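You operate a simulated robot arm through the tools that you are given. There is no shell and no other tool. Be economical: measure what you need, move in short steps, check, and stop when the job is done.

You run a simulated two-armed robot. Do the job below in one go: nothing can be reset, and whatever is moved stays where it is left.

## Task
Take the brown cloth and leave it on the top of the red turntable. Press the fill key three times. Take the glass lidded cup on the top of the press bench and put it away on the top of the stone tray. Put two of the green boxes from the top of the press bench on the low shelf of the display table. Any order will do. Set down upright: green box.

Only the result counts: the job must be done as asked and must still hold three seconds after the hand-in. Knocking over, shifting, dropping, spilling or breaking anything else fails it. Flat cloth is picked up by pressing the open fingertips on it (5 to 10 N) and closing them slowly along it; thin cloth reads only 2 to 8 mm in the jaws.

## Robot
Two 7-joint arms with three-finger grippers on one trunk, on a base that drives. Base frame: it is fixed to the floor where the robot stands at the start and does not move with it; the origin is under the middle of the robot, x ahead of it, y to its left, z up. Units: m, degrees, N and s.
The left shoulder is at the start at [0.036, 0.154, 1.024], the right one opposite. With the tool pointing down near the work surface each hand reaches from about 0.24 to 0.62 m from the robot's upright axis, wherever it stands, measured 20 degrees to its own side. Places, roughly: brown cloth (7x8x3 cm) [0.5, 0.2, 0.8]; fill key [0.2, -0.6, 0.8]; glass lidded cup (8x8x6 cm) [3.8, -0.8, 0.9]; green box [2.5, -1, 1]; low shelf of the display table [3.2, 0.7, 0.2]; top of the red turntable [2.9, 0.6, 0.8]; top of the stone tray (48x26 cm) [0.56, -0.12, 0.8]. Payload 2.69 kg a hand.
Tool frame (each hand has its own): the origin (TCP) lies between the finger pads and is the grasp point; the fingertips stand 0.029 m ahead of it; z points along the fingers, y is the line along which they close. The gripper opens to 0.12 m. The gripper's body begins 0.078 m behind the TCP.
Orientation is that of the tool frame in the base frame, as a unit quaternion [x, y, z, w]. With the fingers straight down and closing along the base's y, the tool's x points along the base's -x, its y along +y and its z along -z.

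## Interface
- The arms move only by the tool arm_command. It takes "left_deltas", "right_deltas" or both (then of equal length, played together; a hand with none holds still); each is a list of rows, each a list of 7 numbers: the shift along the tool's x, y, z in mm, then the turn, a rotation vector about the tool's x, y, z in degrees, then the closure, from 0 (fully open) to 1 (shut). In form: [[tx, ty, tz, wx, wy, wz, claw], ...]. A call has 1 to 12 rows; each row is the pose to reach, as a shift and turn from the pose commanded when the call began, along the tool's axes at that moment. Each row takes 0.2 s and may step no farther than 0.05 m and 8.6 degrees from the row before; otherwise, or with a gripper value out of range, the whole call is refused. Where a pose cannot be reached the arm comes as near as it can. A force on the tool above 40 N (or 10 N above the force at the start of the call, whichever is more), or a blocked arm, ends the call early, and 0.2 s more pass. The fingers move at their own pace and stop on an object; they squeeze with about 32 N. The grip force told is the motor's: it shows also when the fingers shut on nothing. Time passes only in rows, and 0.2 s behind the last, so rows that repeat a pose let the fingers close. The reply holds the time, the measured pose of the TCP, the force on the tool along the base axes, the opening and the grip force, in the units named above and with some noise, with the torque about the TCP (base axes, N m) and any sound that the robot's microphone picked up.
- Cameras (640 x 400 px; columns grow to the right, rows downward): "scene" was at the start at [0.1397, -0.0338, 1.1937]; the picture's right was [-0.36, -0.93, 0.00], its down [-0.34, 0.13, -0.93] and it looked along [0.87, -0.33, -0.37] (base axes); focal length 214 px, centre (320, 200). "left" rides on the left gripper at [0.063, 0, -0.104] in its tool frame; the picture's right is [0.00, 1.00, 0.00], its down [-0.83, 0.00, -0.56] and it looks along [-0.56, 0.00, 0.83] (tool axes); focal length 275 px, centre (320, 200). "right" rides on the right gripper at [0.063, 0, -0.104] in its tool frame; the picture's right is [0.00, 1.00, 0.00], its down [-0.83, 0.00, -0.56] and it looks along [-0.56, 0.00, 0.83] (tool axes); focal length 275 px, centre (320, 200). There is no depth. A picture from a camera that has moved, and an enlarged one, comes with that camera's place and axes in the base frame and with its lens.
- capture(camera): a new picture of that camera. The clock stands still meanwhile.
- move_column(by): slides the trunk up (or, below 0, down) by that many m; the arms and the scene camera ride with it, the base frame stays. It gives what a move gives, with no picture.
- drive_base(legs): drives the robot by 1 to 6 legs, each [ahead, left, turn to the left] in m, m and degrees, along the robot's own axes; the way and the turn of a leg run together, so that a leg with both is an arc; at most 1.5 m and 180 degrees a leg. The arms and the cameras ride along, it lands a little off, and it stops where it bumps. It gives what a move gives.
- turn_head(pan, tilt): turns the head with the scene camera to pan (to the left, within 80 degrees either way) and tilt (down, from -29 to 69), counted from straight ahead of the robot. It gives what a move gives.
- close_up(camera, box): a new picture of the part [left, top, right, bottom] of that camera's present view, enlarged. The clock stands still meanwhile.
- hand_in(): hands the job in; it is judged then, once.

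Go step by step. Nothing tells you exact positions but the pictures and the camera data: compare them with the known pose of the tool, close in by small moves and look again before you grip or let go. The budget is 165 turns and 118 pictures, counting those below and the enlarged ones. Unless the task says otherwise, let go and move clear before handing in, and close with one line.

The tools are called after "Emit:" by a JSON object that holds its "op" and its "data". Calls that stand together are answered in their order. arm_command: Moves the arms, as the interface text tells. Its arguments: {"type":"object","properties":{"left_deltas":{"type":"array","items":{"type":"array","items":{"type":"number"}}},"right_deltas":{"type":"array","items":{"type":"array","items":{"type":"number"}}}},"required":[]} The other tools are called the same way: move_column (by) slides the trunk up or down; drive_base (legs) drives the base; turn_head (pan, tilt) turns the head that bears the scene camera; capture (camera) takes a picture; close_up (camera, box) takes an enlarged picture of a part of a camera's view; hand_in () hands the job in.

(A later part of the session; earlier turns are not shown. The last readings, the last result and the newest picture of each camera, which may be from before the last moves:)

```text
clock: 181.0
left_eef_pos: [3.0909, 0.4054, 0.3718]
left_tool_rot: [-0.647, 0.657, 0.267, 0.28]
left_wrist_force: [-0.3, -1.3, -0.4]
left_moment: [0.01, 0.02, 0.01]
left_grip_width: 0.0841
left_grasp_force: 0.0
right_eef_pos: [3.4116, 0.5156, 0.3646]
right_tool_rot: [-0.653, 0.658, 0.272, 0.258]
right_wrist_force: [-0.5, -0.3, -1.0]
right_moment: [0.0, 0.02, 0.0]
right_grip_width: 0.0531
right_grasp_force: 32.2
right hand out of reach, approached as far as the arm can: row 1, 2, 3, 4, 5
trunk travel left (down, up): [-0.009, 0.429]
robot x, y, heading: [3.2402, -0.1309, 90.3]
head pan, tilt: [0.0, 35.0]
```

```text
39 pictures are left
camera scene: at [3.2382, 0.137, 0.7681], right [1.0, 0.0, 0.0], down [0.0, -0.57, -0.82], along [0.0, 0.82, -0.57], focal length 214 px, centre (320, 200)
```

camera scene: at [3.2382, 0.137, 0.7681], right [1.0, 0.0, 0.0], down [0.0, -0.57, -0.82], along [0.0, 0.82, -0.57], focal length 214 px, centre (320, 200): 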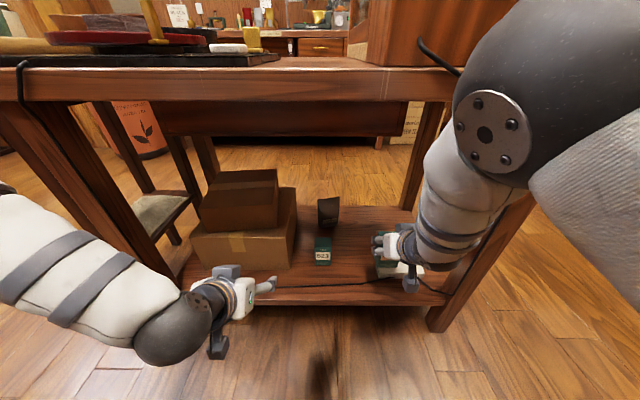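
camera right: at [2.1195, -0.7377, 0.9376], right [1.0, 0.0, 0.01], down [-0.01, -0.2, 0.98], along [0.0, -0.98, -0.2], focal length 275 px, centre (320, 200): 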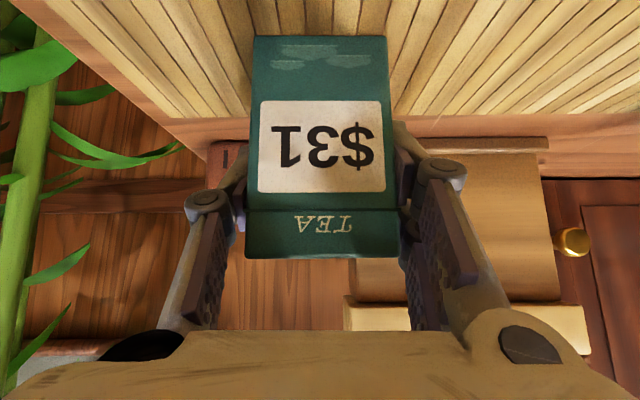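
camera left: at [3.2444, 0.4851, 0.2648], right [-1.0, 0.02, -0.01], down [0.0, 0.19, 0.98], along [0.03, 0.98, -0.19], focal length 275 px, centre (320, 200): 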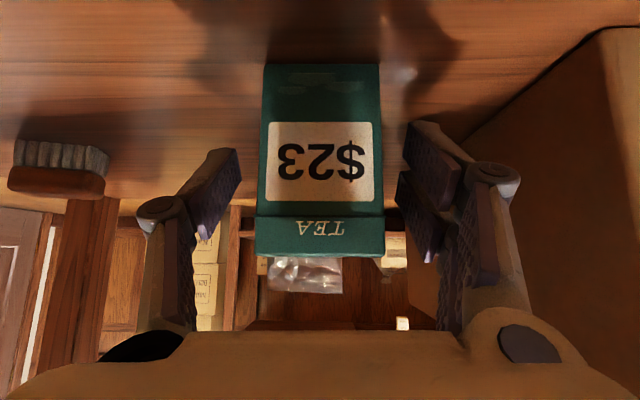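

Working well. Continue inward and forward toward [3.35, 0.585].

Emit:
{"op": "arm_command", "data": {"right_deltas": [[-8, 15, 12, 0, 0, 0, 1], [-16, 30, 24, 0, 0, 0, 1], [-24, 45, 36, 0, 0, 0, 1], [-32, 60, 48, 0, 0, 0, 1], [-36, 70, 58, 0, 0, 0, 1]]}}

Emit:
{"op": "capture", "data": {"camera": "right"}}

Emit:
{"op": "capture", "data": {"camera": "scene"}}

```text
clock: 182.2
left_eef_pos: [3.0906, 0.4052, 0.3725]
left_tool_rot: [-0.647, 0.658, 0.266, 0.28]
left_wrist_force: [0.0, 0.3, 0.3]
left_moment: [-0.01, -0.05, 0.02]
left_grip_width: 0.0839
left_grasp_force: 0.1
right_eef_pos: [3.355, 0.5959, 0.3566]
right_tool_rot: [-0.653, 0.657, 0.273, 0.26]
right_wrist_force: [0.4, -0.1, 0.1]
right_moment: [-0.02, -0.01, 0.0]
right_grip_width: 0.0529
right_grasp_force: 32.1
right hand out of reach, approached as far as the arm can: row 1, 2, 3, 4, 5
trunk travel left (down, up): [-0.009, 0.429]
robot x, y, heading: [3.2426, -0.1336, 90.6]
head pan, tilt: [0.0, 35.0]
```

```text
38 pictures are left
camera right: at [3.3564, 0.4768, 0.3876], right [-1.0, 0.0, 0.02], down [0.01, 0.21, 0.98], along [-0.01, 0.98, -0.21], focal length 275 px, centre (320, 200)
```

right: 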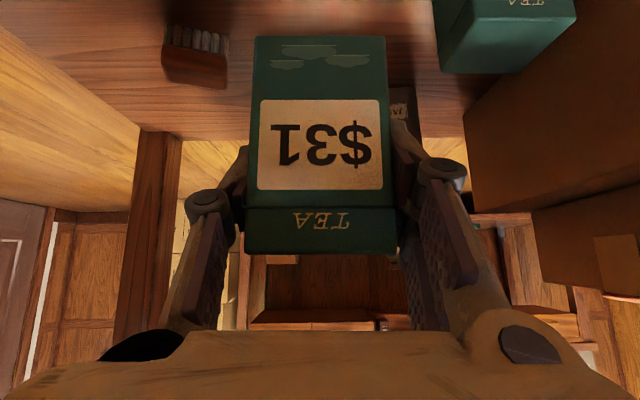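

```text
37 pictures are left
camera scene: at [3.2382, 0.137, 0.7681], right [1.0, 0.0, 0.0], down [0.0, -0.57, -0.82], along [0.0, 0.82, -0.57], focal length 214 px, centre (320, 200)
```

scene: 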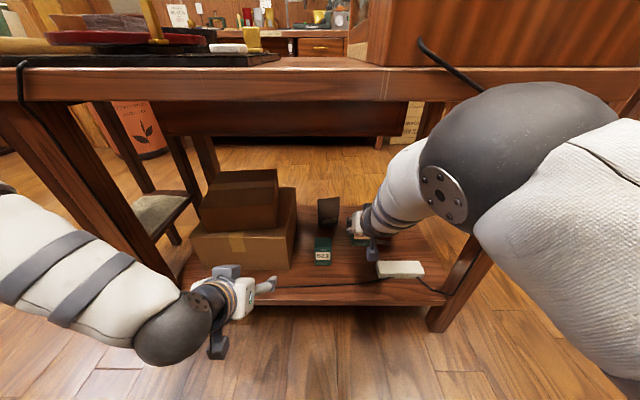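

In position at [3.355, 0.596]. Descending toward the shelf with a 10 mm shift away from the power strip.

Emit:
{"op": "arm_command", "data": {"right_deltas": [[14, 5, 14, 0, 0, 0, 1], [28, 10, 28, 0, 0, 0, 1], [42, 10, 42, 0, 0, 0, 1], [56, 10, 56, 0, 0, 0, 1], [66, 10, 66, 0, 0, 0, 1]]}}

Emit:
{"op": "capture", "data": {"camera": "right"}}

```text
clock: 183.4
left_eef_pos: [3.0891, 0.4045, 0.3717]
left_tool_rot: [-0.647, 0.657, 0.266, 0.28]
left_wrist_force: [0.1, 0.2, 0.2]
left_moment: [-0.03, 0.0, 0.03]
left_grip_width: 0.084
left_grasp_force: 0.0
right_eef_pos: [3.3594, 0.6144, 0.2645]
right_tool_rot: [-0.65, 0.659, 0.272, 0.262]
right_wrist_force: [0.5, 0.5, -0.8]
right_moment: [0.0, 0.02, 0.0]
right_grip_width: 0.0532
right_grasp_force: 32.0
right hand out of reach, approached as far as the arm can: row 1, 2, 3, 4, 5
trunk travel left (down, up): [-0.009, 0.429]
robot x, y, heading: [3.2402, -0.1344, 90.2]
head pan, tilt: [0.0, 35.0]
```

```text
36 pictures are left
camera right: at [3.359, 0.495, 0.2947], right [-1.0, 0.0, 0.01], down [0.01, 0.2, 0.98], along [0.0, 0.98, -0.2], focal length 275 px, centre (320, 200)
```

right: 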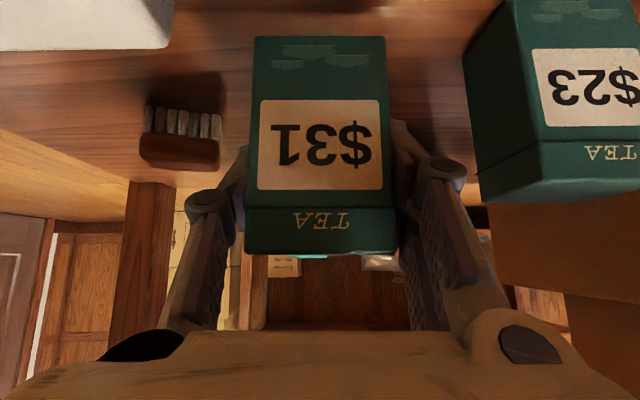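

Good clearance on both sides. Descending the last part in small steps.

Emit:
{"op": "arm_command", "data": {"right_deltas": [[6, 4, 4, 0, 0, 0, 1], [11, 8, 8, 0, 0, 0, 1], [15, 8, 11, 0, 0, 0, 1], [18, 8, 14, 0, 0, 0, 1]]}}

```text
clock: 184.4
left_eef_pos: [3.0901, 0.4046, 0.3707]
left_tool_rot: [-0.647, 0.657, 0.267, 0.281]
left_wrist_force: [-0.9, 0.3, 0.6]
left_moment: [0.01, 0.0, -0.01]
left_grip_width: 0.0839
left_grasp_force: 0.0
right_eef_pos: [3.3537, 0.6149, 0.2391]
right_tool_rot: [-0.651, 0.659, 0.271, 0.263]
right_wrist_force: [-0.2, -0.2, -1.0]
right_moment: [0.02, 0.02, 0.02]
right_grip_width: 0.0532
right_grasp_force: 32.1
right hand out of reach, approached as far as the arm can: row 1, 2, 3, 4
trunk travel left (down, up): [-0.009, 0.429]
robot x, y, heading: [3.2385, -0.1324, 90.4]
head pan, tilt: [0.0, 35.0]
```

Emit:
{"op": "arm_command", "data": {"right_deltas": [[1.5, 0, 1, 0, 0, 0, 1], [3, 0, 2, 0, 0, 0, 1], [4.5, 0, 3, 0, 0, 0, 1], [5, 0, 3.5, 0, 0, 0, 1]]}}

Emit:
{"op": "capture", "data": {"camera": "right"}}

```text
clock: 185.4
left_eef_pos: [3.0899, 0.4046, 0.3726]
left_tool_rot: [-0.647, 0.656, 0.268, 0.281]
left_wrist_force: [-0.2, -0.3, -0.8]
left_moment: [0.01, 0.03, -0.02]
left_grip_width: 0.0837
left_grasp_force: 0.0
right_eef_pos: [3.3531, 0.6178, 0.2384]
right_tool_rot: [-0.65, 0.656, 0.275, 0.267]
right_wrist_force: [10.3, -4.0, 28.6]
right_moment: [0.16, -0.43, -0.12]
right_grip_width: 0.0537
right_grasp_force: 32.1
trunk travel left (down, up): [-0.009, 0.429]
robot x, y, heading: [3.2398, -0.1317, 90.1]
head pan, tilt: [0.0, 35.0]
```

```text
35 pictures are left
camera right: at [3.3526, 0.497, 0.2673], right [-1.0, 0.0, 0.01], down [0.01, 0.19, 0.98], along [0.0, 0.98, -0.19], focal length 275 px, centre (320, 200)
```

right: 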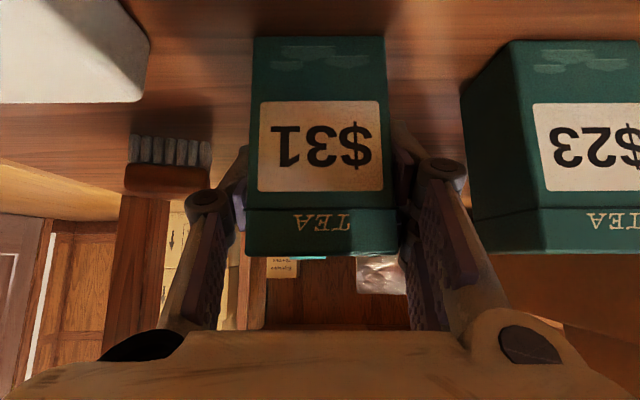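

Contact with the shelf. Ease up and open part-way.

Emit:
{"op": "arm_command", "data": {"right_deltas": [[-3.5, 0, -2.5, 0, 0, 0, 1], [-3.5, 0, -2.5, 0, 0, 0, 0.5], [-3.5, 0, -2.5, 0, 0, 0, 0.4], [-3.5, 0, -2.5, 0, 0, 0, 0.32], [-3.5, 0, -2.5, 0, 0, 0, 0.32]]}}

Emit:
{"op": "capture", "data": {"camera": "right"}}

```text
clock: 186.6
left_eef_pos: [3.0898, 0.4041, 0.3739]
left_tool_rot: [-0.647, 0.657, 0.266, 0.281]
left_wrist_force: [-0.5, 0.2, -0.2]
left_moment: [0.02, 0.0, 0.01]
left_grip_width: 0.0841
left_grasp_force: 0.1
right_eef_pos: [3.3535, 0.6165, 0.2378]
right_tool_rot: [-0.65, 0.659, 0.272, 0.265]
right_wrist_force: [0.3, -0.2, 0.5]
right_moment: [0.01, 0.0, -0.03]
right_grip_width: 0.0814
right_grasp_force: 0.1
trunk travel left (down, up): [-0.009, 0.429]
robot x, y, heading: [3.2414, -0.1317, 90.3]
head pan, tilt: [0.0, 35.0]
```

```text
34 pictures are left
camera right: at [3.3523, 0.4965, 0.2679], right [-1.0, 0.0, 0.01], down [0.01, 0.2, 0.98], along [0.0, 0.98, -0.2], focal length 275 px, centre (320, 200)
```

right: 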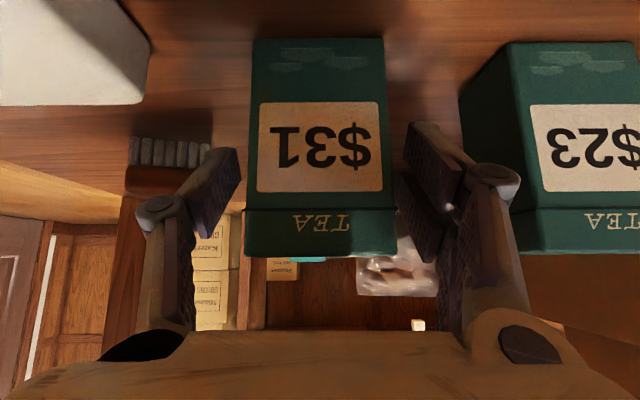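

$31 stands on its own. Withdrawing carefully along the tool axis, watching for sideways drift.

Emit:
{"op": "arm_command", "data": {"right_deltas": [[0, 0, -12, 0, 0, 0, 0.32], [0, 0, -25, 0, 0, 0, 0.32], [0, 0, -38, 0, 0, 0, 0.32]]}}

Emit:
{"op": "capture", "data": {"camera": "right"}}

```text
clock: 187.4
left_eef_pos: [3.0904, 0.4058, 0.372]
left_tool_rot: [-0.647, 0.657, 0.267, 0.28]
left_wrist_force: [0.4, 0.1, -0.8]
left_moment: [0.02, -0.03, 0.01]
left_grip_width: 0.0842
left_grasp_force: 0.1
right_eef_pos: [3.3662, 0.6072, 0.265]
right_tool_rot: [-0.651, 0.659, 0.272, 0.261]
right_wrist_force: [-0.6, 0.3, 0.0]
right_moment: [0.01, 0.0, 0.0]
right_grip_width: 0.0815
right_grasp_force: 0.1
right hand out of reach, approached as far as the arm can: row 1, 2, 3
trunk travel left (down, up): [-0.009, 0.429]
robot x, y, heading: [3.2431, -0.1317, 90.4]
head pan, tilt: [0.0, 35.0]
```

```text
33 pictures are left
camera right: at [3.3656, 0.4887, 0.2969], right [-1.0, 0.0, 0.02], down [0.02, 0.21, 0.98], along [0.0, 0.98, -0.21], focal length 275 px, centre (320, 200)
```

right: 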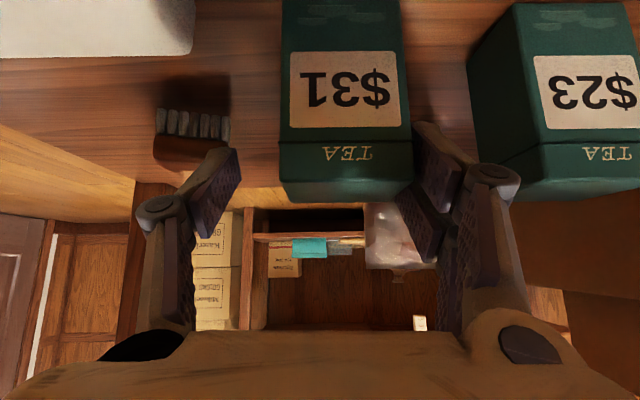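

The hand drifts 13 mm sideways while retracting, so I'll open a bit wider and back out straight with the base instead.

Emit:
{"op": "arm_command", "data": {"right_deltas": [[0, 3, 0, 0, 0, 0, 0.2], [0, 6, 0, 0, 0, 0, 0.17], [0, 6, 0, 0, 0, 0, 0.17]]}}

Emit:
{"op": "drive_base", "data": {"legs": [[-0.14, 0, 0]]}}

Emit:
{"op": "capture", "data": {"camera": "scene"}}

Emit:
{"op": "capture", "data": {"camera": "right"}}

```text
clock: 188.2
left_eef_pos: [3.0901, 0.405, 0.3716]
left_tool_rot: [-0.647, 0.657, 0.267, 0.28]
left_wrist_force: [0.6, 0.2, -0.2]
left_moment: [0.02, 0.0, 0.0]
left_grip_width: 0.0841
left_grasp_force: 0.0
right_eef_pos: [3.3637, 0.6122, 0.267]
right_tool_rot: [-0.65, 0.659, 0.273, 0.264]
right_wrist_force: [0.6, 0.0, -0.2]
right_moment: [-0.02, 0.01, -0.03]
right_grip_width: 0.0996
right_grasp_force: 0.1
right hand out of reach, approached as far as the arm can: row 2, 3
trunk travel left (down, up): [-0.009, 0.429]
robot x, y, heading: [3.2377, -0.1343, 90.1]
head pan, tilt: [0.0, 35.0]
```

```text
clock: 189.5
left_eef_pos: [3.0915, 0.2659, 0.3718]
left_tool_rot: [-0.646, 0.658, 0.266, 0.281]
left_wrist_force: [1.3, -0.8, -0.8]
left_moment: [0.02, -0.03, 0.03]
left_grip_width: 0.0843
left_grasp_force: 0.1
right_eef_pos: [3.3656, 0.4713, 0.2657]
right_tool_rot: [-0.65, 0.66, 0.271, 0.263]
right_wrist_force: [-0.1, 1.1, 0.6]
right_moment: [-0.02, -0.01, 0.03]
right_grip_width: 0.0996
right_grasp_force: 0.1
trunk travel left (down, up): [-0.009, 0.429]
robot x, y, heading: [3.2431, -0.274, 90.1]
head pan, tilt: [0.0, 35.0]
```

```text
32 pictures are left
camera scene: at [3.2392, -0.0029, 0.7681], right [1.0, 0.0, 0.0], down [0.0, -0.57, -0.82], along [0.0, 0.82, -0.57], focal length 214 px, centre (320, 200)
```

scene: 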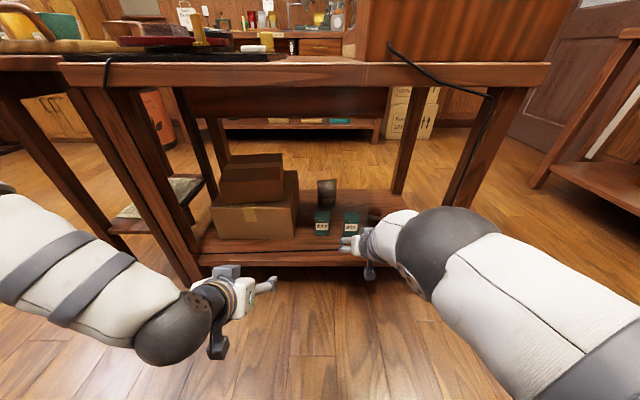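

```text
31 pictures are left
camera right: at [3.3658, 0.3522, 0.2958], right [-1.0, 0.01, 0.01], down [0.01, 0.2, 0.98], along [0.0, 0.98, -0.2], focal length 275 px, centre (320, 200)
```

right: 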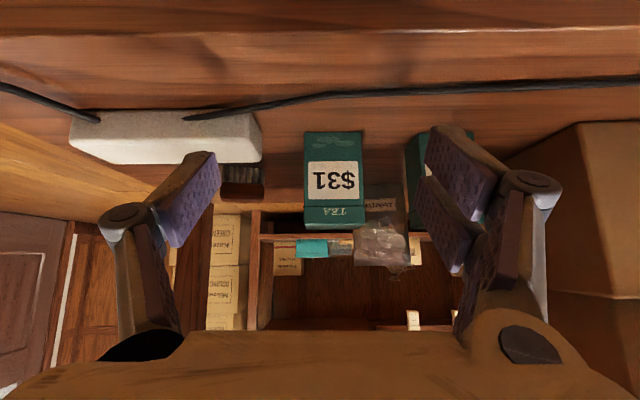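

Both boxes stand upright on the low shelf and the right arm is now in a good shape. Pulling the right hand out from under the table before raising.

Emit:
{"op": "arm_command", "data": {"right_deltas": [[15, -5, -25, 0, 0, 0, 0], [30, -10, -55, 0, 0, 0, 0], [45, -15, -85, 0, 0, 0, 0], [60, -20, -115, 0, 0, 0, 0], [65, -25, -145, 0, 0, 0, 0], [70, -30, -180, 0, 0, 0, 0], [70, -35, -212, 0, 0, 0, 0], [70, -35, -212, 0, 0, 0, 0]]}}

Emit:
{"op": "close_up", "data": {"camera": "scene", "box": [190, 130, 430, 280]}}

```text
clock: 191.3
left_eef_pos: [3.0912, 0.2669, 0.3721]
left_tool_rot: [-0.646, 0.658, 0.266, 0.281]
left_wrist_force: [0.1, -0.3, -0.6]
left_moment: [-0.01, -0.02, 0.0]
left_grip_width: 0.0838
left_grasp_force: 0.0
right_eef_pos: [3.4588, 0.3008, 0.3571]
right_tool_rot: [-0.652, 0.659, 0.272, 0.259]
right_wrist_force: [0.0, -0.4, 0.4]
right_moment: [0.04, 0.0, -0.02]
right_grip_width: 0.12
right_grasp_force: 0.1
right hand out of reach, approached as far as the arm can: row 1, 2, 3, 4, 5, 6, 7, 8
trunk travel left (down, up): [-0.009, 0.429]
robot x, y, heading: [3.2425, -0.2745, 90.0]
head pan, tilt: [0.0, 35.0]
```

```text
2.67 times, centred on (310, 205) of scene
camera zoom: at [3.2392, -0.003, 0.7681], right [1.0, 0.0, 0.0], down [0.0, -0.57, -0.82], along [0.0, 0.82, -0.57], focal length 572 px, centre (347, 187)
```

zoom: 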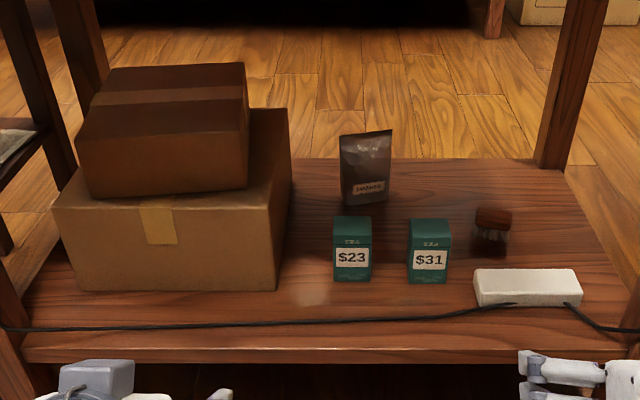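

Both green boxes are placed well. Raising the trunk again.

Emit:
{"op": "move_column", "data": {"by": 0.38}}

Emit:
{"op": "capture", "data": {"camera": "scene"}}

```text
clock: 195.0
left_eef_pos: [3.0912, 0.2655, 0.7499]
left_tool_rot: [-0.647, 0.658, 0.266, 0.28]
left_wrist_force: [0.7, 0.5, 0.0]
left_moment: [0.03, 0.01, -0.04]
left_grip_width: 0.084
left_grasp_force: 0.0
right_eef_pos: [3.4601, 0.3011, 0.738]
right_tool_rot: [-0.648, 0.662, 0.271, 0.264]
right_wrist_force: [-0.2, -0.1, -0.2]
right_moment: [0.02, -0.02, 0.0]
right_grip_width: 0.1199
right_grasp_force: 0.1
trunk travel left (down, up): [-0.389, 0.049]
robot x, y, heading: [3.2415, -0.2747, 90.2]
head pan, tilt: [0.0, 35.0]
```

```text
29 pictures are left
camera scene: at [3.2395, -0.1317, 1.1723], right [1.0, 0.0, 0.0], down [0.0, -0.57, -0.82], along [0.0, 0.82, -0.57], focal length 214 px, centre (320, 200)
```

scene: 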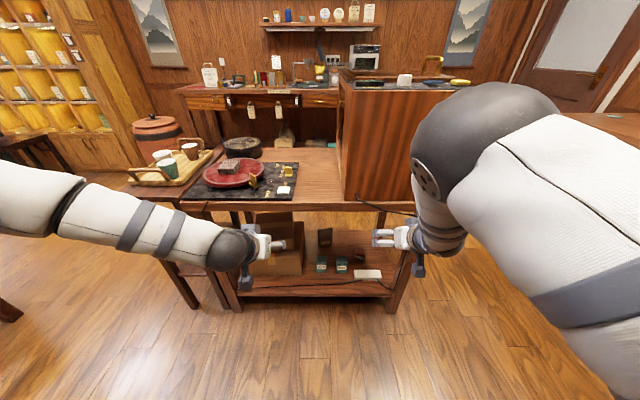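

Cup next. I'll raise both hands beside the body with tools pointing down before turning to the bench.

Emit:
{"op": "arm_command", "data": {"left_deltas": [[-7, 12, -28, 0, 3, 0, 0], [-14, 24, -56, 0, 7, 0, 0], [-21, 36, -84, 0, 11, 0, 0], [-28, 48, -112, 0, 15, 0, 0], [-35, 60, -140, 0, 19, 0, 0], [-42, 72, -168, 0, 23, 0, 0], [-48, 84, -196, 0, 27, 0, 0], [-54, 96, -224, 0, 31, 0, 0], [-60, 108, -252, 0, 35, 0, 0], [-67, 120, -280, 0, 39, 0, 0], [-74, 140, -308, 0, 45, 0, 0], [-74, 140, -308, 0, 45, 0, 0]], "right_deltas": [[-5, -6, -30, 0, 3, 0, 0], [-10, -12, -60, 0, 7, 0, 0], [-15, -18, -90, 0, 11, 0, 0], [-20, -24, -120, 0, 15, 0, 0], [-25, -30, -150, 0, 19, 0, 0], [-30, -36, -180, 0, 23, 0, 0], [-35, -42, -210, 0, 27, 0, 0], [-40, -48, -240, 0, 31, 0, 0], [-45, -54, -270, 0, 35, 0, 0], [-50, -60, -300, 0, 39, 0, 0], [-57, -70, -339, 0, 45, 0, 0], [-57, -70, -339, 0, 45, 0, 0]]}}

Emit:
{"op": "turn_head", "data": {"pan": 0, "tilt": 30}}

```text
clock: 197.6
left_eef_pos: [2.9432, 0.1013, 1.0203]
left_tool_rot: [-0.699, 0.715, -0.001, 0.008]
left_wrist_force: [0.8, 0.7, -0.6]
left_moment: [0.01, 0.0, -0.01]
left_grip_width: 0.12
left_grasp_force: 0.0
right_eef_pos: [3.5443, 0.1129, 1.0186]
right_tool_rot: [-0.702, 0.712, 0.001, -0.009]
right_wrist_force: [0.3, -0.2, 0.6]
right_moment: [-0.02, -0.02, 0.03]
right_grip_width: 0.12
right_grasp_force: 0.1
right hand out of reach, approached as far as the arm can: row 8, 9, 10, 11, 12
trunk travel left (down, up): [-0.389, 0.049]
robot x, y, heading: [3.243, -0.272, 90.1]
head pan, tilt: [0.0, 35.0]
```

```text
clock: 198.2
left_eef_pos: [2.9433, 0.1024, 1.0204]
left_tool_rot: [-0.699, 0.715, -0.002, 0.008]
left_wrist_force: [0.1, -0.4, 0.6]
left_moment: [0.02, 0.01, -0.01]
left_grip_width: 0.12
left_grasp_force: 0.2
right_eef_pos: [3.5444, 0.1129, 1.0185]
right_tool_rot: [-0.704, 0.71, 0.0, -0.01]
right_wrist_force: [-0.5, 0.7, 0.6]
right_moment: [0.0, 0.04, 0.04]
right_grip_width: 0.1199
right_grasp_force: 0.0
trunk travel left (down, up): [-0.389, 0.049]
robot x, y, heading: [3.2386, -0.2701, 89.9]
head pan, tilt: [0.0, 30.0]
```

Turning to face the bench from mid-aisle.

Emit:
{"op": "drive_base", "data": {"legs": [[0.15, 0, 0], [0, 0, 90], [0, 0, 90]]}}

Emit:
{"op": "turn_head", "data": {"pan": 25, "tilt": 30}}

Emit:
{"op": "capture", "data": {"camera": "scene"}}

```text
clock: 207.3
left_eef_pos: [3.5459, -0.4937, 1.0207]
left_tool_rot: [0.708, 0.706, -0.008, -0.001]
left_wrist_force: [0.8, -0.1, -0.5]
left_moment: [-0.02, 0.03, -0.02]
left_grip_width: 0.1199
left_grasp_force: 0.1
right_eef_pos: [2.9452, -0.5164, 1.0183]
right_tool_rot: [0.703, 0.711, 0.01, 0.002]
right_wrist_force: [-0.1, 0.3, 0.0]
right_moment: [0.0, 0.06, -0.02]
right_grip_width: 0.1201
right_grasp_force: 0.0
trunk travel left (down, up): [-0.389, 0.049]
robot x, y, heading: [3.2385, -0.1251, -88.7]
head pan, tilt: [0.0, 30.0]
```

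```text
clock: 208.2
left_eef_pos: [3.5458, -0.4923, 1.0208]
left_tool_rot: [0.709, 0.705, -0.007, -0.001]
left_wrist_force: [0.2, -0.1, -0.4]
left_moment: [0.04, -0.01, 0.01]
left_grip_width: 0.12
left_grasp_force: 0.0
right_eef_pos: [2.9455, -0.5165, 1.0181]
right_tool_rot: [0.704, 0.71, 0.01, 0.001]
right_wrist_force: [-0.1, 0.0, -0.5]
right_moment: [-0.01, 0.01, 0.02]
right_grip_width: 0.12
right_grasp_force: 0.1
trunk travel left (down, up): [-0.389, 0.049]
robot x, y, heading: [3.242, -0.1253, -88.7]
head pan, tilt: [25.0, 30.0]
```

```text
28 pictures are left
camera scene: at [3.2806, -0.26, 1.1802], right [-0.9, -0.44, 0.0], down [-0.22, 0.45, -0.87], along [0.38, -0.78, -0.5], focal length 214 px, centre (320, 200)
```

scene: 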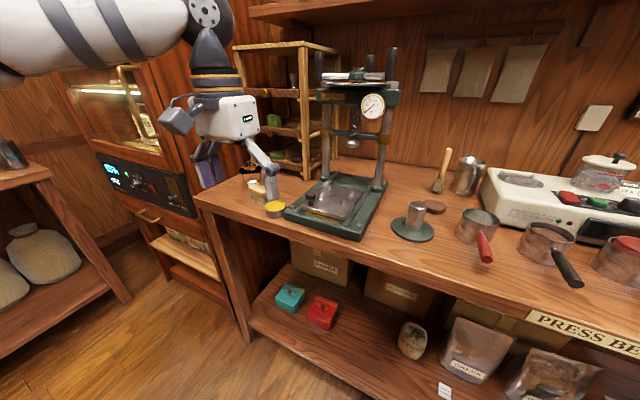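

Objects stand near the left end of the bench by the press. Zooming there.

Emit:
{"op": "close_up", "data": {"camera": "scene", "box": [210, 110, 370, 240]}}

Emit:
{"op": "capture", "data": {"camera": "left"}}

```text
3.08 times, centred on (290, 175) of scene
camera zoom: at [3.2806, -0.26, 1.1802], right [-0.9, -0.44, 0.0], down [-0.22, 0.45, -0.87], along [0.38, -0.78, -0.5], focal length 660 px, centre (412, 277)
```

zoom: 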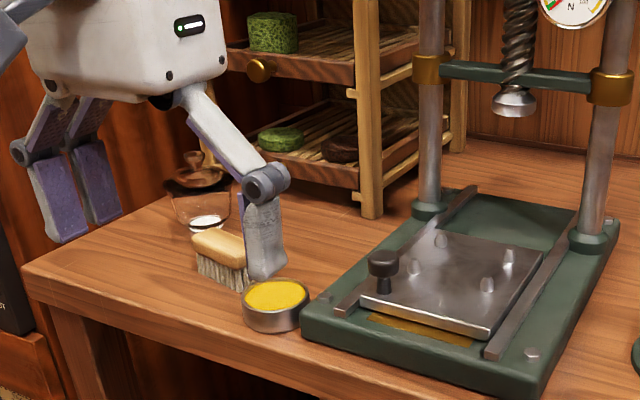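

```text
26 pictures are left
camera left: at [3.5487, -0.4285, 1.1228], right [1.0, -0.01, -0.01], down [0.0, -0.83, 0.56], along [-0.01, -0.56, -0.83], focal length 275 px, centre (320, 200)
```

left: 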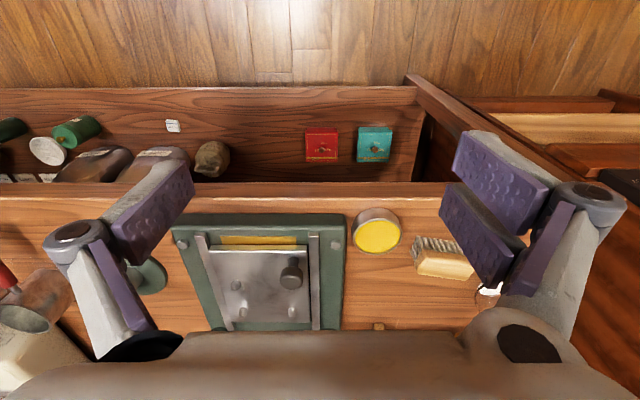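

The glass cup with the wooden lid is at about [3.78, −0.76], behind the brush. I'll shift left and forward so the left hand comes near it, then look down.

Emit:
{"op": "drive_base", "data": {"legs": [[0, 0.26, -1.3], [0.1, 0, 0]]}}

Emit:
{"op": "capture", "data": {"camera": "left"}}

Emit:
{"op": "capture", "data": {"camera": "scene"}}

```text
clock: 211.5
left_eef_pos: [3.7979, -0.598, 1.0213]
left_tool_rot: [0.717, 0.697, -0.007, -0.001]
left_wrist_force: [0.1, 0.1, -0.3]
left_moment: [0.05, -0.01, 0.0]
left_grip_width: 0.12
left_grasp_force: 0.1
right_eef_pos: [3.1983, -0.6076, 1.0179]
right_tool_rot: [0.712, 0.703, 0.01, 0.0]
right_wrist_force: [-0.1, 1.0, 0.9]
right_moment: [0.05, 0.01, 0.0]
right_grip_width: 0.1201
right_grasp_force: 0.1
trunk travel left (down, up): [-0.389, 0.049]
robot x, y, heading: [3.5, -0.2239, -89.9]
head pan, tilt: [25.0, 30.0]
```

```text
25 pictures are left
camera left: at [3.8024, -0.5342, 1.1226], right [1.0, -0.03, -0.01], down [-0.02, -0.83, 0.56], along [-0.03, -0.56, -0.83], focal length 275 px, centre (320, 200)
```

left: 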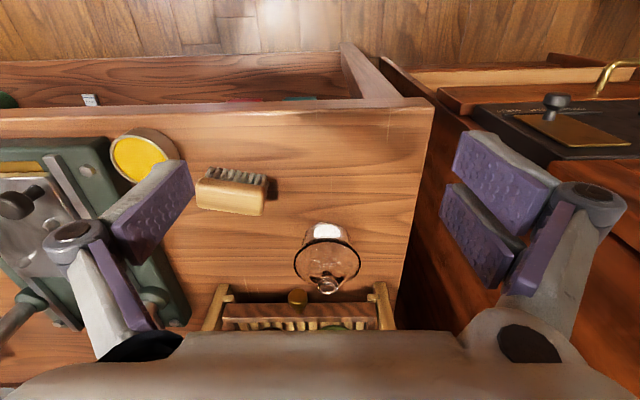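

```text
24 pictures are left
camera scene: at [3.5382, -0.3598, 1.1801], right [-0.91, -0.42, 0.0], down [-0.21, 0.45, -0.87], along [0.37, -0.78, -0.5], focal length 214 px, centre (320, 200)
```

scene: 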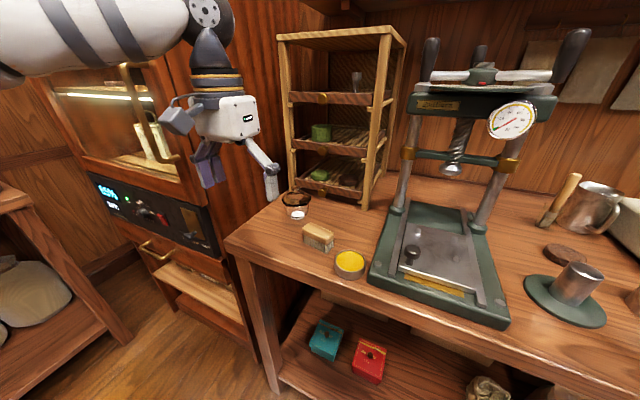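

Both views agree: cup centre [3.797, −0.757]. I'll drive 6 cm closer and bring the left hand over it, closing along x.

Emit:
{"op": "drive_base", "data": {"legs": [[0.06, 0, 0]]}}

Emit:
{"op": "arm_command", "data": {"left_deltas": [[-30, 0, 0, 0, 0, -0.8, 0], [-60, 0, 0, 0, 0, -1.6, 0], [-94, 0, 0, 0, 0, -1.6, 0], [-94, 0, 20, 0, 0, -1.6, 0], [-94, 0, 20, 0, 0, -1.6, 0]]}}

Emit:
{"op": "capture", "data": {"camera": "left"}}

```text
clock: 212.5
left_eef_pos: [3.7986, -0.656, 1.0204]
left_tool_rot: [0.716, 0.698, -0.007, -0.001]
left_wrist_force: [-0.8, -0.4, 0.5]
left_moment: [0.06, 0.01, 0.01]
left_grip_width: 0.1202
left_grasp_force: 0.1
right_eef_pos: [3.1973, -0.666, 1.018]
right_tool_rot: [0.711, 0.703, 0.009, 0.001]
right_wrist_force: [-0.2, -0.4, -0.3]
right_moment: [0.06, -0.02, -0.01]
right_grip_width: 0.1199
right_grasp_force: 0.1
trunk travel left (down, up): [-0.389, 0.049]
robot x, y, heading: [3.5052, -0.2803, -90.2]
head pan, tilt: [25.0, 30.0]
```

```text
clock: 213.7
left_eef_pos: [3.7961, -0.7494, 1.0026]
left_tool_rot: [0.707, 0.707, -0.007, -0.001]
left_wrist_force: [0.3, -0.1, -0.5]
left_moment: [0.0, 0.0, -0.03]
left_grip_width: 0.1201
left_grasp_force: 0.0
right_eef_pos: [3.1961, -0.665, 1.0181]
right_tool_rot: [0.712, 0.702, 0.009, 0.001]
right_wrist_force: [0.4, 0.3, -0.3]
right_moment: [-0.01, 0.01, 0.01]
right_grip_width: 0.1203
right_grasp_force: 0.1
trunk travel left (down, up): [-0.389, 0.049]
robot x, y, heading: [3.5001, -0.281, -90.2]
head pan, tilt: [25.0, 30.0]
```

```text
23 pictures are left
camera left: at [3.7985, -0.6859, 1.1045], right [1.0, 0.0, -0.01], down [0.0, -0.83, 0.56], along [-0.01, -0.56, -0.83], focal length 275 px, centre (320, 200)
```

left: 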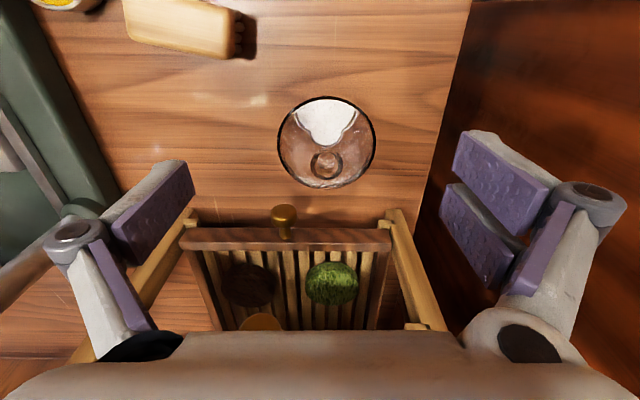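

Lid circle centre is [3.800, −0.763], about 7.5 cm across. Centring and descending halfway.

Emit:
{"op": "arm_command", "data": {"left_deltas": [[-7, 3, 10, 0, 0, 0, 0], [-14, 3, 25, 0, 0, 0, 0], [-14, 3, 42, 0, 0, 0, 0], [-14, 3, 58, 0, 0, 0, 0], [-14, 3, 72, 0, 0, 0, 0]]}}

Emit:
{"op": "capture", "data": {"camera": "left"}}

Emit:
{"op": "close_up", "data": {"camera": "scene", "box": [220, 130, 380, 240]}}

```text
clock: 214.9
left_eef_pos: [3.797, -0.7634, 0.93]
left_tool_rot: [0.706, 0.708, -0.008, -0.002]
left_wrist_force: [-0.4, 0.1, -0.4]
left_moment: [0.02, -0.04, 0.0]
left_grip_width: 0.1195
left_grasp_force: 0.1
right_eef_pos: [3.197, -0.6662, 1.0192]
right_tool_rot: [0.711, 0.703, 0.01, 0.002]
right_wrist_force: [-0.1, -0.2, 0.5]
right_moment: [-0.05, 0.0, -0.02]
right_grip_width: 0.1199
right_grasp_force: 0.1
trunk travel left (down, up): [-0.389, 0.049]
robot x, y, heading: [3.505, -0.2833, -90.0]
head pan, tilt: [25.0, 30.0]
```

```text
22 pictures are left
camera left: at [3.7997, -0.6999, 1.0323], right [1.0, 0.0, -0.01], down [0.0, -0.83, 0.56], along [-0.01, -0.56, -0.83], focal length 275 px, centre (320, 200)
```

left: 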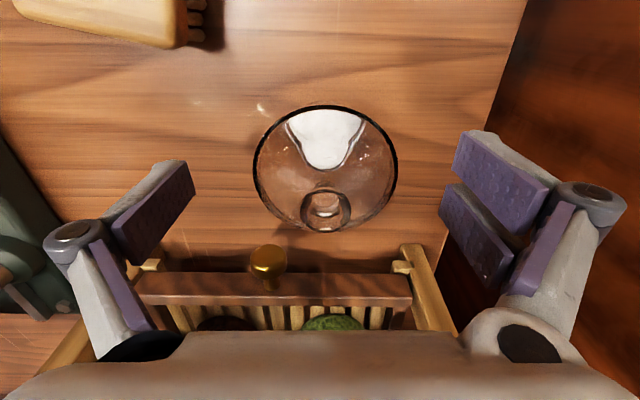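

```text
3.64 times, centred on (300, 185) of scene
camera zoom: at [3.5381, -0.4171, 1.1802], right [-0.91, -0.42, 0.0], down [-0.21, 0.45, -0.87], along [0.37, -0.79, -0.5], focal length 780 px, centre (393, 254)
```

zoom: 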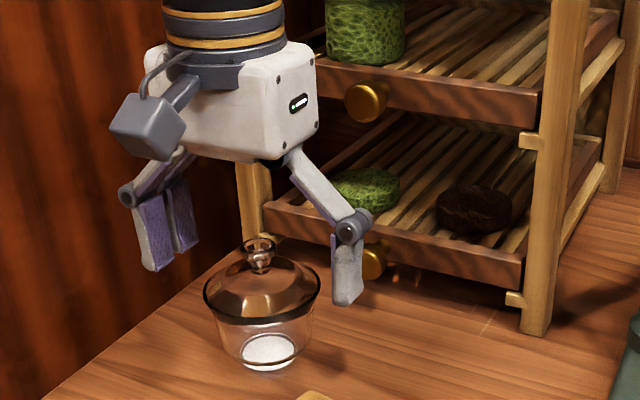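

The cup's rim is at z ≈ 0.898, centre [3.801, −0.769]. Final descent so that the pads sit at the rim and just below it, then close.

Emit:
{"op": "arm_command", "data": {"left_deltas": [[-6, 4, 8, 0, 0, 0, 0], [-6, 4, 18, 0, 0, 0, 0], [-6, 4, 28, 0, 0, 0, 0], [-6, 4, 32, 0, 0, 0, 0], [-6, 4, 32, 0, 0, 0, 0.15], [-6, 4, 32, 0, 0, 0, 0.25], [-6, 4, 32, 0, 0, 0, 0.35], [-6, 4, 32, 0, 0, 0, 0.5], [-6, 4, 32, 0, 0, 0, 0.7], [-6, 4, 32, 0, 0, 0, 0.7]]}}

Emit:
{"op": "close_up", "data": {"camera": "scene", "box": [220, 130, 380, 240]}}

```text
clock: 217.1
left_eef_pos: [3.8009, -0.7703, 0.898]
left_tool_rot: [0.706, 0.708, -0.008, 0.0]
left_wrist_force: [-0.3, -0.7, 2.8]
left_moment: [-0.01, 0.02, 0.01]
left_grip_width: 0.074
left_grasp_force: 32.5
right_eef_pos: [3.1964, -0.6655, 1.0185]
right_tool_rot: [0.712, 0.703, 0.01, 0.002]
right_wrist_force: [-0.5, 0.4, 0.2]
right_moment: [-0.01, 0.01, 0.03]
right_grip_width: 0.1199
right_grasp_force: 0.1
trunk travel left (down, up): [-0.389, 0.049]
robot x, y, heading: [3.5018, -0.2802, -90.0]
head pan, tilt: [25.0, 30.0]
```

```text
3.64 times, centred on (300, 185) of scene
camera zoom: at [3.538, -0.417, 1.1803], right [-0.91, -0.42, 0.0], down [-0.21, 0.45, -0.87], along [0.37, -0.79, -0.5], focal length 780 px, centre (393, 254)
```

zoom: 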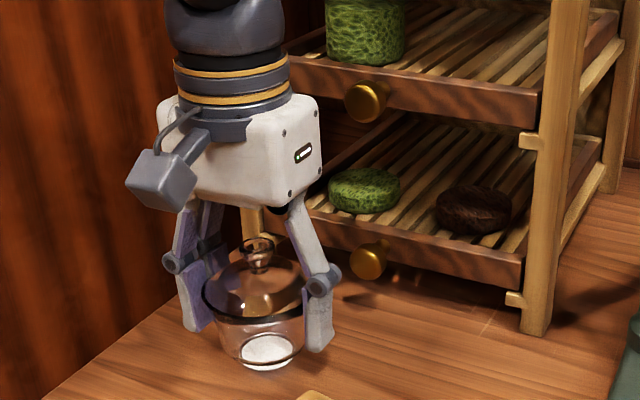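

Gripped at 74 mm. A small test lift with a look, to be sure cup and lid come together.

Emit:
{"op": "arm_command", "data": {"left_deltas": [[0, 0, -5, 0, 0, 0, 1], [0, 0, -15, 0, 0, 0, 1], [0, 0, -30, 0, 0, 0, 1], [0, 0, -30, 0, 0, 0, 1]]}}

Emit:
{"op": "close_up", "data": {"camera": "scene", "box": [220, 130, 380, 240]}}

```text
clock: 218.1
left_eef_pos: [3.8021, -0.771, 0.9262]
left_tool_rot: [0.706, 0.708, -0.007, -0.001]
left_wrist_force: [-0.5, 0.0, -1.2]
left_moment: [0.01, 0.0, 0.01]
left_grip_width: 0.0741
left_grasp_force: 32.2
right_eef_pos: [3.197, -0.6656, 1.0183]
right_tool_rot: [0.712, 0.702, 0.01, 0.001]
right_wrist_force: [-0.1, 0.5, 0.2]
right_moment: [-0.04, -0.02, -0.03]
right_grip_width: 0.1204
right_grasp_force: 0.1
trunk travel left (down, up): [-0.389, 0.049]
robot x, y, heading: [3.5034, -0.2802, -90.1]
head pan, tilt: [25.0, 30.0]
```

```text
3.64 times, centred on (300, 185) of scene
camera zoom: at [3.5382, -0.4173, 1.1801], right [-0.91, -0.42, 0.0], down [-0.21, 0.45, -0.87], along [0.37, -0.79, -0.5], focal length 780 px, centre (393, 254)
```

zoom: 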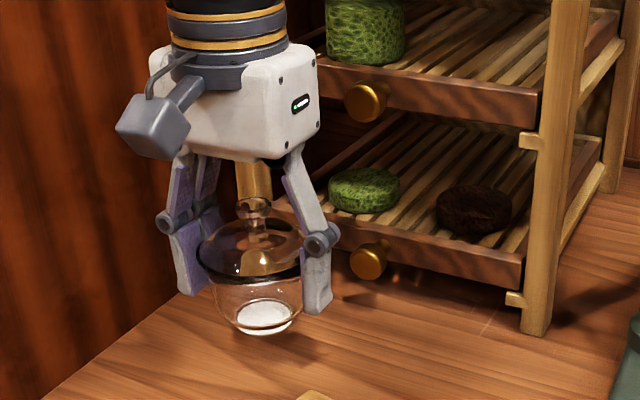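

Cup and lid rise together. Lifting to carry height and drawing back from the rack.

Emit:
{"op": "arm_command", "data": {"left_deltas": [[0, 0, -25, 0, 0, 0, 1], [10, 0, -50, 0, 0, 0, 1], [30, 0, -75, 0, 0, 0, 1], [55, 0, -95, 0, 0, 0, 1], [80, 0, -110, 0, 0, 0, 1], [105, 0, -120, 0, 0, 0, 1], [120, 0, -120, 0, 0, 0, 1]]}}

Emit:
{"op": "drive_base", "data": {"legs": [[-0.3, 0, 0], [0, -0.72, 0], [0, -0.71, 0]]}}

Emit:
{"op": "turn_head", "data": {"pan": 0, "tilt": 35}}

Emit:
{"op": "capture", "data": {"camera": "scene"}}

```text
clock: 219.7
left_eef_pos: [3.8047, -0.6501, 1.0451]
left_tool_rot: [0.706, 0.708, -0.008, -0.001]
left_wrist_force: [-0.1, -1.0, -1.2]
left_moment: [-0.03, 0.01, 0.0]
left_grip_width: 0.0741
left_grasp_force: 32.3
right_eef_pos: [3.1977, -0.6653, 1.0184]
right_tool_rot: [0.711, 0.703, 0.01, 0.001]
right_wrist_force: [-0.1, 0.6, -0.7]
right_moment: [0.01, -0.04, -0.02]
right_grip_width: 0.1201
right_grasp_force: 0.0
trunk travel left (down, up): [-0.389, 0.049]
robot x, y, heading: [3.5024, -0.2805, -90.2]
head pan, tilt: [25.0, 30.0]
```

```text
clock: 232.7
left_eef_pos: [2.3893, -0.3435, 1.0444]
left_tool_rot: [0.704, 0.71, -0.008, -0.001]
left_wrist_force: [-0.4, 0.3, -0.6]
left_moment: [-0.03, -0.01, -0.02]
left_grip_width: 0.0734
left_grasp_force: 32.2
right_eef_pos: [1.783, -0.362, 1.0195]
right_tool_rot: [0.71, 0.704, 0.01, 0.002]
right_wrist_force: [-0.1, -0.1, 0.0]
right_moment: [0.01, -0.02, -0.01]
right_grip_width: 0.1197
right_grasp_force: 0.0
trunk travel left (down, up): [-0.389, 0.049]
robot x, y, heading: [2.0874, 0.0249, -89.7]
head pan, tilt: [25.0, 30.0]
```

```text
clock: 233.6
left_eef_pos: [2.39, -0.3427, 1.0459]
left_tool_rot: [0.704, 0.711, -0.008, -0.001]
left_wrist_force: [0.0, 0.2, -0.4]
left_moment: [0.01, 0.02, -0.01]
left_grip_width: 0.0735
left_grasp_force: 31.7
right_eef_pos: [1.783, -0.3609, 1.0175]
right_tool_rot: [0.71, 0.704, 0.011, 0.002]
right_wrist_force: [-0.1, -0.6, 0.3]
right_moment: [0.01, -0.03, 0.04]
right_grip_width: 0.1201
right_grasp_force: 0.0
trunk travel left (down, up): [-0.389, 0.049]
robot x, y, heading: [2.0861, 0.0238, -89.7]
head pan, tilt: [0.0, 35.0]
```

```text
18 pictures are left
camera scene: at [2.0908, -0.1181, 1.174], right [-1.0, -0.08, 0.0], down [-0.04, 0.56, -0.83], along [0.07, -0.83, -0.56], focal length 214 px, centre (320, 200)
```

scene: 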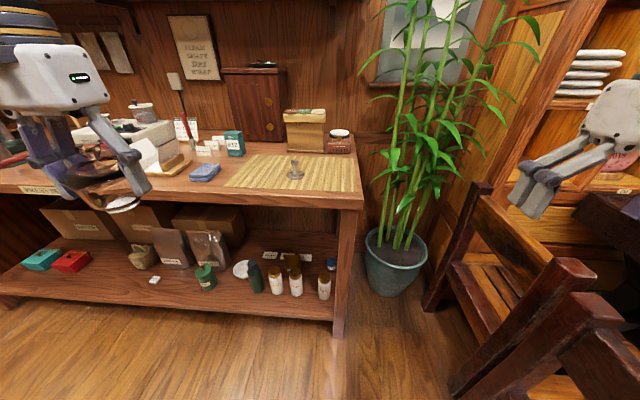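

All clear. Returning the way I came: back through the gap, turn to heading 0, back down the aisle.

Emit:
{"op": "drive_base", "data": {"legs": [[-1.14, 0, -0.3], [0, 0, 90], [-1.08, 0, 0], [-1.08, 0, 0]]}}

```text
clock: 253.2
left_eef_pos: [0.3229, 1.4815, 1.0459]
left_tool_rot: [0.025, 1.0, -0.006, 0.004]
left_wrist_force: [0.2, 0.0, -0.2]
left_moment: [0.0, -0.06, -0.02]
left_grip_width: 0.0734
left_grasp_force: 32.2
right_eef_pos: [0.3047, 0.8752, 1.0194]
right_tool_rot: [0.034, 0.999, 0.009, -0.005]
right_wrist_force: [0.2, 0.1, 0.1]
right_moment: [0.02, 0.0, -0.05]
right_grip_width: 0.1199
right_grasp_force: 0.1
trunk travel left (down, up): [-0.389, 0.049]
robot x, y, heading: [-0.062, 1.198, -3.4]
head pan, tilt: [0.0, 35.0]
```

Now straighten and slide right to stand before the tea table.

Emit:
{"op": "drive_base", "data": {"legs": [[-0.03, 0, 3.4], [0, -1.15, 0]]}}

Emit:
{"op": "turn_head", "data": {"pan": -15, "tilt": 45}}

Emit:
{"op": "capture", "data": {"camera": "scene"}}

```text
clock: 262.9
left_eef_pos: [0.2893, 0.3522, 1.0453]
left_tool_rot: [-0.019, 1.0, -0.006, 0.004]
left_wrist_force: [-0.2, 1.1, 0.4]
left_moment: [-0.01, 0.02, 0.01]
left_grip_width: 0.0729
left_grasp_force: 32.2
right_eef_pos: [0.3269, -0.2537, 1.0178]
right_tool_rot: [-0.011, 1.0, 0.008, -0.006]
right_wrist_force: [0.4, 0.0, 0.1]
right_moment: [0.01, 0.03, 0.01]
right_grip_width: 0.1199
right_grasp_force: 0.1
trunk travel left (down, up): [-0.389, 0.049]
robot x, y, heading: [-0.0685, 0.0386, 1.8]
head pan, tilt: [0.0, 35.0]
```

```text
clock: 263.6
left_eef_pos: [0.2903, 0.3523, 1.0449]
left_tool_rot: [-0.02, 1.0, -0.006, 0.005]
left_wrist_force: [0.4, 0.3, 0.1]
left_moment: [0.01, 0.0, 0.01]
left_grip_width: 0.0729
left_grasp_force: 32.0
right_eef_pos: [0.3252, -0.2551, 1.0157]
right_tool_rot: [-0.01, 1.0, 0.01, -0.008]
right_wrist_force: [0.0, -0.1, -0.4]
right_moment: [0.03, -0.05, 0.0]
right_grip_width: 0.12
right_grasp_force: 0.1
trunk travel left (down, up): [-0.389, 0.049]
robot x, y, heading: [-0.0678, 0.034, 2.3]
head pan, tilt: [-15.0, 45.0]
```

```text
17 pictures are left
camera scene: at [0.0722, 0.0451, 1.1752], right [0.08, -1.0, 0.0], down [-0.54, -0.04, -0.84], along [0.84, 0.07, -0.55], focal length 214 px, centre (320, 200)
```

scene: 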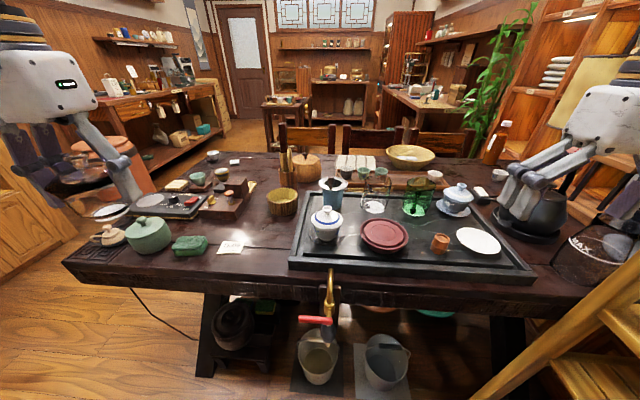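

The tray has eight things on it. I'll zoom in for a free spot about 9 cm across.

Emit:
{"op": "close_up", "data": {"camera": "scene", "box": [280, 165, 545, 295]}}

```text
2.42 times, centred on (412, 230) of scene
camera zoom: at [0.0722, 0.0451, 1.1752], right [0.08, -1.0, 0.0], down [-0.54, -0.04, -0.84], along [0.84, 0.07, -0.55], focal length 518 px, centre (97, 128)
```

zoom: 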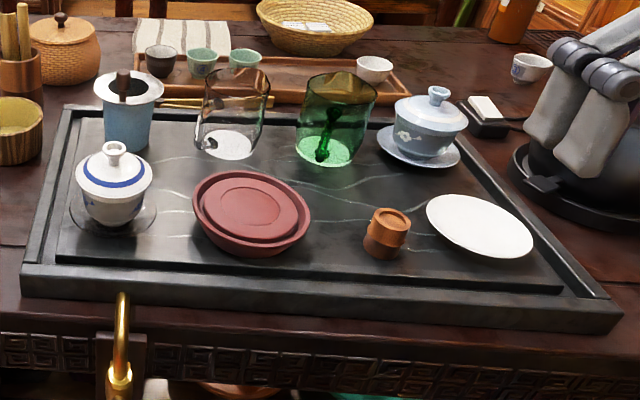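

I see a free marble spot near [0.565, −0.24], between the green glass, small brown cup, white plate and right gaiwan. I'll raise the right hand out of the way and move the base nearer to it.

Emit:
{"op": "arm_command", "data": {"right_deltas": [[5, 0, -35, 0, 0, 0, 0], [10, 5, -70, 0, 0, 0, 0], [15, 10, -105, 0, 0, 0, 0], [20, 15, -140, 0, 0, 0, 0], [20, 15, -150, 0, 0, 0, 0]]}}

Emit:
{"op": "drive_base", "data": {"legs": [[0, -0.14, -2], [0.12, 0, 0]]}}

```text
clock: 264.8
left_eef_pos: [0.2897, 0.353, 1.0461]
left_tool_rot: [-0.019, 1.0, -0.007, 0.004]
left_wrist_force: [-0.2, -0.8, -0.4]
left_moment: [-0.03, 0.02, 0.0]
left_grip_width: 0.0732
left_grasp_force: 31.9
right_eef_pos: [0.307, -0.2411, 1.1701]
right_tool_rot: [-0.012, 1.0, 0.007, -0.006]
right_wrist_force: [0.5, 0.3, 0.2]
right_moment: [0.04, 0.01, 0.01]
right_grip_width: 0.1201
right_grasp_force: 0.1
trunk travel left (down, up): [-0.389, 0.049]
robot x, y, heading: [-0.0691, 0.0368, 2.0]
head pan, tilt: [-15.0, 45.0]
```

```text
clock: 267.4
left_eef_pos: [0.422, 0.1989, 1.0455]
left_tool_rot: [-0.003, 1.0, -0.006, 0.005]
left_wrist_force: [-0.2, -0.1, -1.6]
left_moment: [0.0, 0.04, 0.0]
left_grip_width: 0.0733
left_grasp_force: 32.2
right_eef_pos: [0.4232, -0.3971, 1.1679]
right_tool_rot: [0.005, 1.0, 0.008, -0.007]
right_wrist_force: [0.0, -0.2, 0.0]
right_moment: [-0.01, 0.08, 0.0]
right_grip_width: 0.1202
right_grasp_force: 0.1
trunk travel left (down, up): [-0.389, 0.049]
robot x, y, heading: [0.0537, -0.1046, 0.1]
head pan, tilt: [-15.0, 45.0]
```

Carrying the cup over to above the chosen spot, turning the hand 25° so the fingers will open into free gaps.

Emit:
{"op": "arm_command", "data": {"left_deltas": [[-12, -37, 0, 0, 0, -2, 1], [-24, -74, 0, 0, 0, -4, 1], [-36, -111, 0, 0, 0, -6, 1], [-48, -148, 0, 0, 0, -8, 1], [-60, -185, 0, 0, 0, -10, 1], [-72, -222, 0, 0, 0, -12, 1], [-84, -259, 0, 0, 0, -15, 1], [-96, -296, 0, 0, 0, -18, 1], [-108, -333, 0, 0, 0, -20, 1], [-120, -370, 0, 0, 0, -22, 1], [-132, -407, 0, 0, 0, -25, 1], [-143, -439, 0, 0, 0, -25, 1]]}}

Emit:
{"op": "capture", "data": {"camera": "left"}}

Emit:
{"op": "capture", "data": {"camera": "scene"}}

```text
clock: 270.0
left_eef_pos: [0.5025, -0.1773, 1.042]
left_tool_rot: [-0.204, 0.979, -0.007, 0.003]
left_wrist_force: [0.6, 0.3, -1.9]
left_moment: [-0.01, -0.01, 0.03]
left_grip_width: 0.0729
left_grasp_force: 32.0
left hand out of reach, approached as far as the arm can: row 10, 11, 12
right_eef_pos: [0.4215, -0.3966, 1.1682]
right_tool_rot: [0.005, 1.0, 0.011, -0.005]
right_wrist_force: [0.0, -0.1, 0.9]
right_moment: [-0.02, 0.0, 0.02]
right_grip_width: 0.1198
right_grasp_force: 0.0
trunk travel left (down, up): [-0.389, 0.049]
robot x, y, heading: [0.0547, -0.1054, 0.1]
head pan, tilt: [-15.0, 45.0]
```

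```text
15 pictures are left
camera left: at [0.444, -0.2004, 1.1445], right [-0.39, 0.92, -0.02], down [0.76, 0.34, 0.56], along [0.52, 0.21, -0.83], focal length 275 px, centre (320, 200)
```

left: 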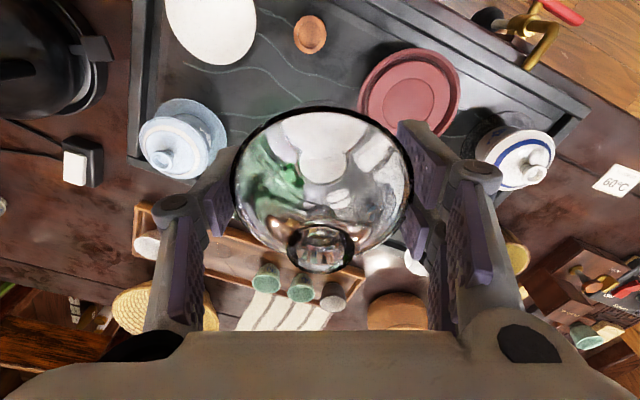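

```text
14 pictures are left
camera scene: at [0.1905, -0.1138, 1.165], right [-0.1, -1.0, 0.0], down [-0.64, 0.06, -0.77], along [0.76, -0.07, -0.64], focal length 214 px, centre (320, 200)
```

scene: 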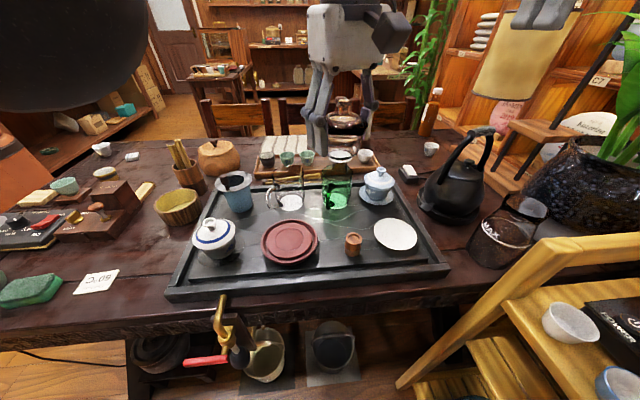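

My spot estimate holds: about [0.558, −0.23]. It's just past the left arm's reach from here, so I'll turn the base 15° to the right, which brings the left shoulder closer.

Emit:
{"op": "drive_base", "data": {"legs": [[0.02, 0, -15]]}}

```text
clock: 271.3
left_eef_pos: [0.4884, -0.2915, 1.042]
left_tool_rot: [-0.075, 0.997, -0.008, 0.001]
left_wrist_force: [-0.6, -1.6, 0.5]
left_moment: [0.01, 0.0, -0.03]
left_grip_width: 0.073
left_grasp_force: 32.3
right_eef_pos: [0.3532, -0.4839, 1.1677]
right_tool_rot: [0.135, 0.991, 0.011, -0.005]
right_wrist_force: [-0.6, 0.2, 0.3]
right_moment: [-0.05, -0.03, 0.01]
right_grip_width: 0.1198
right_grasp_force: 0.0
trunk travel left (down, up): [-0.389, 0.049]
robot x, y, heading: [0.0707, -0.1059, -14.6]
head pan, tilt: [-15.0, 45.0]
```

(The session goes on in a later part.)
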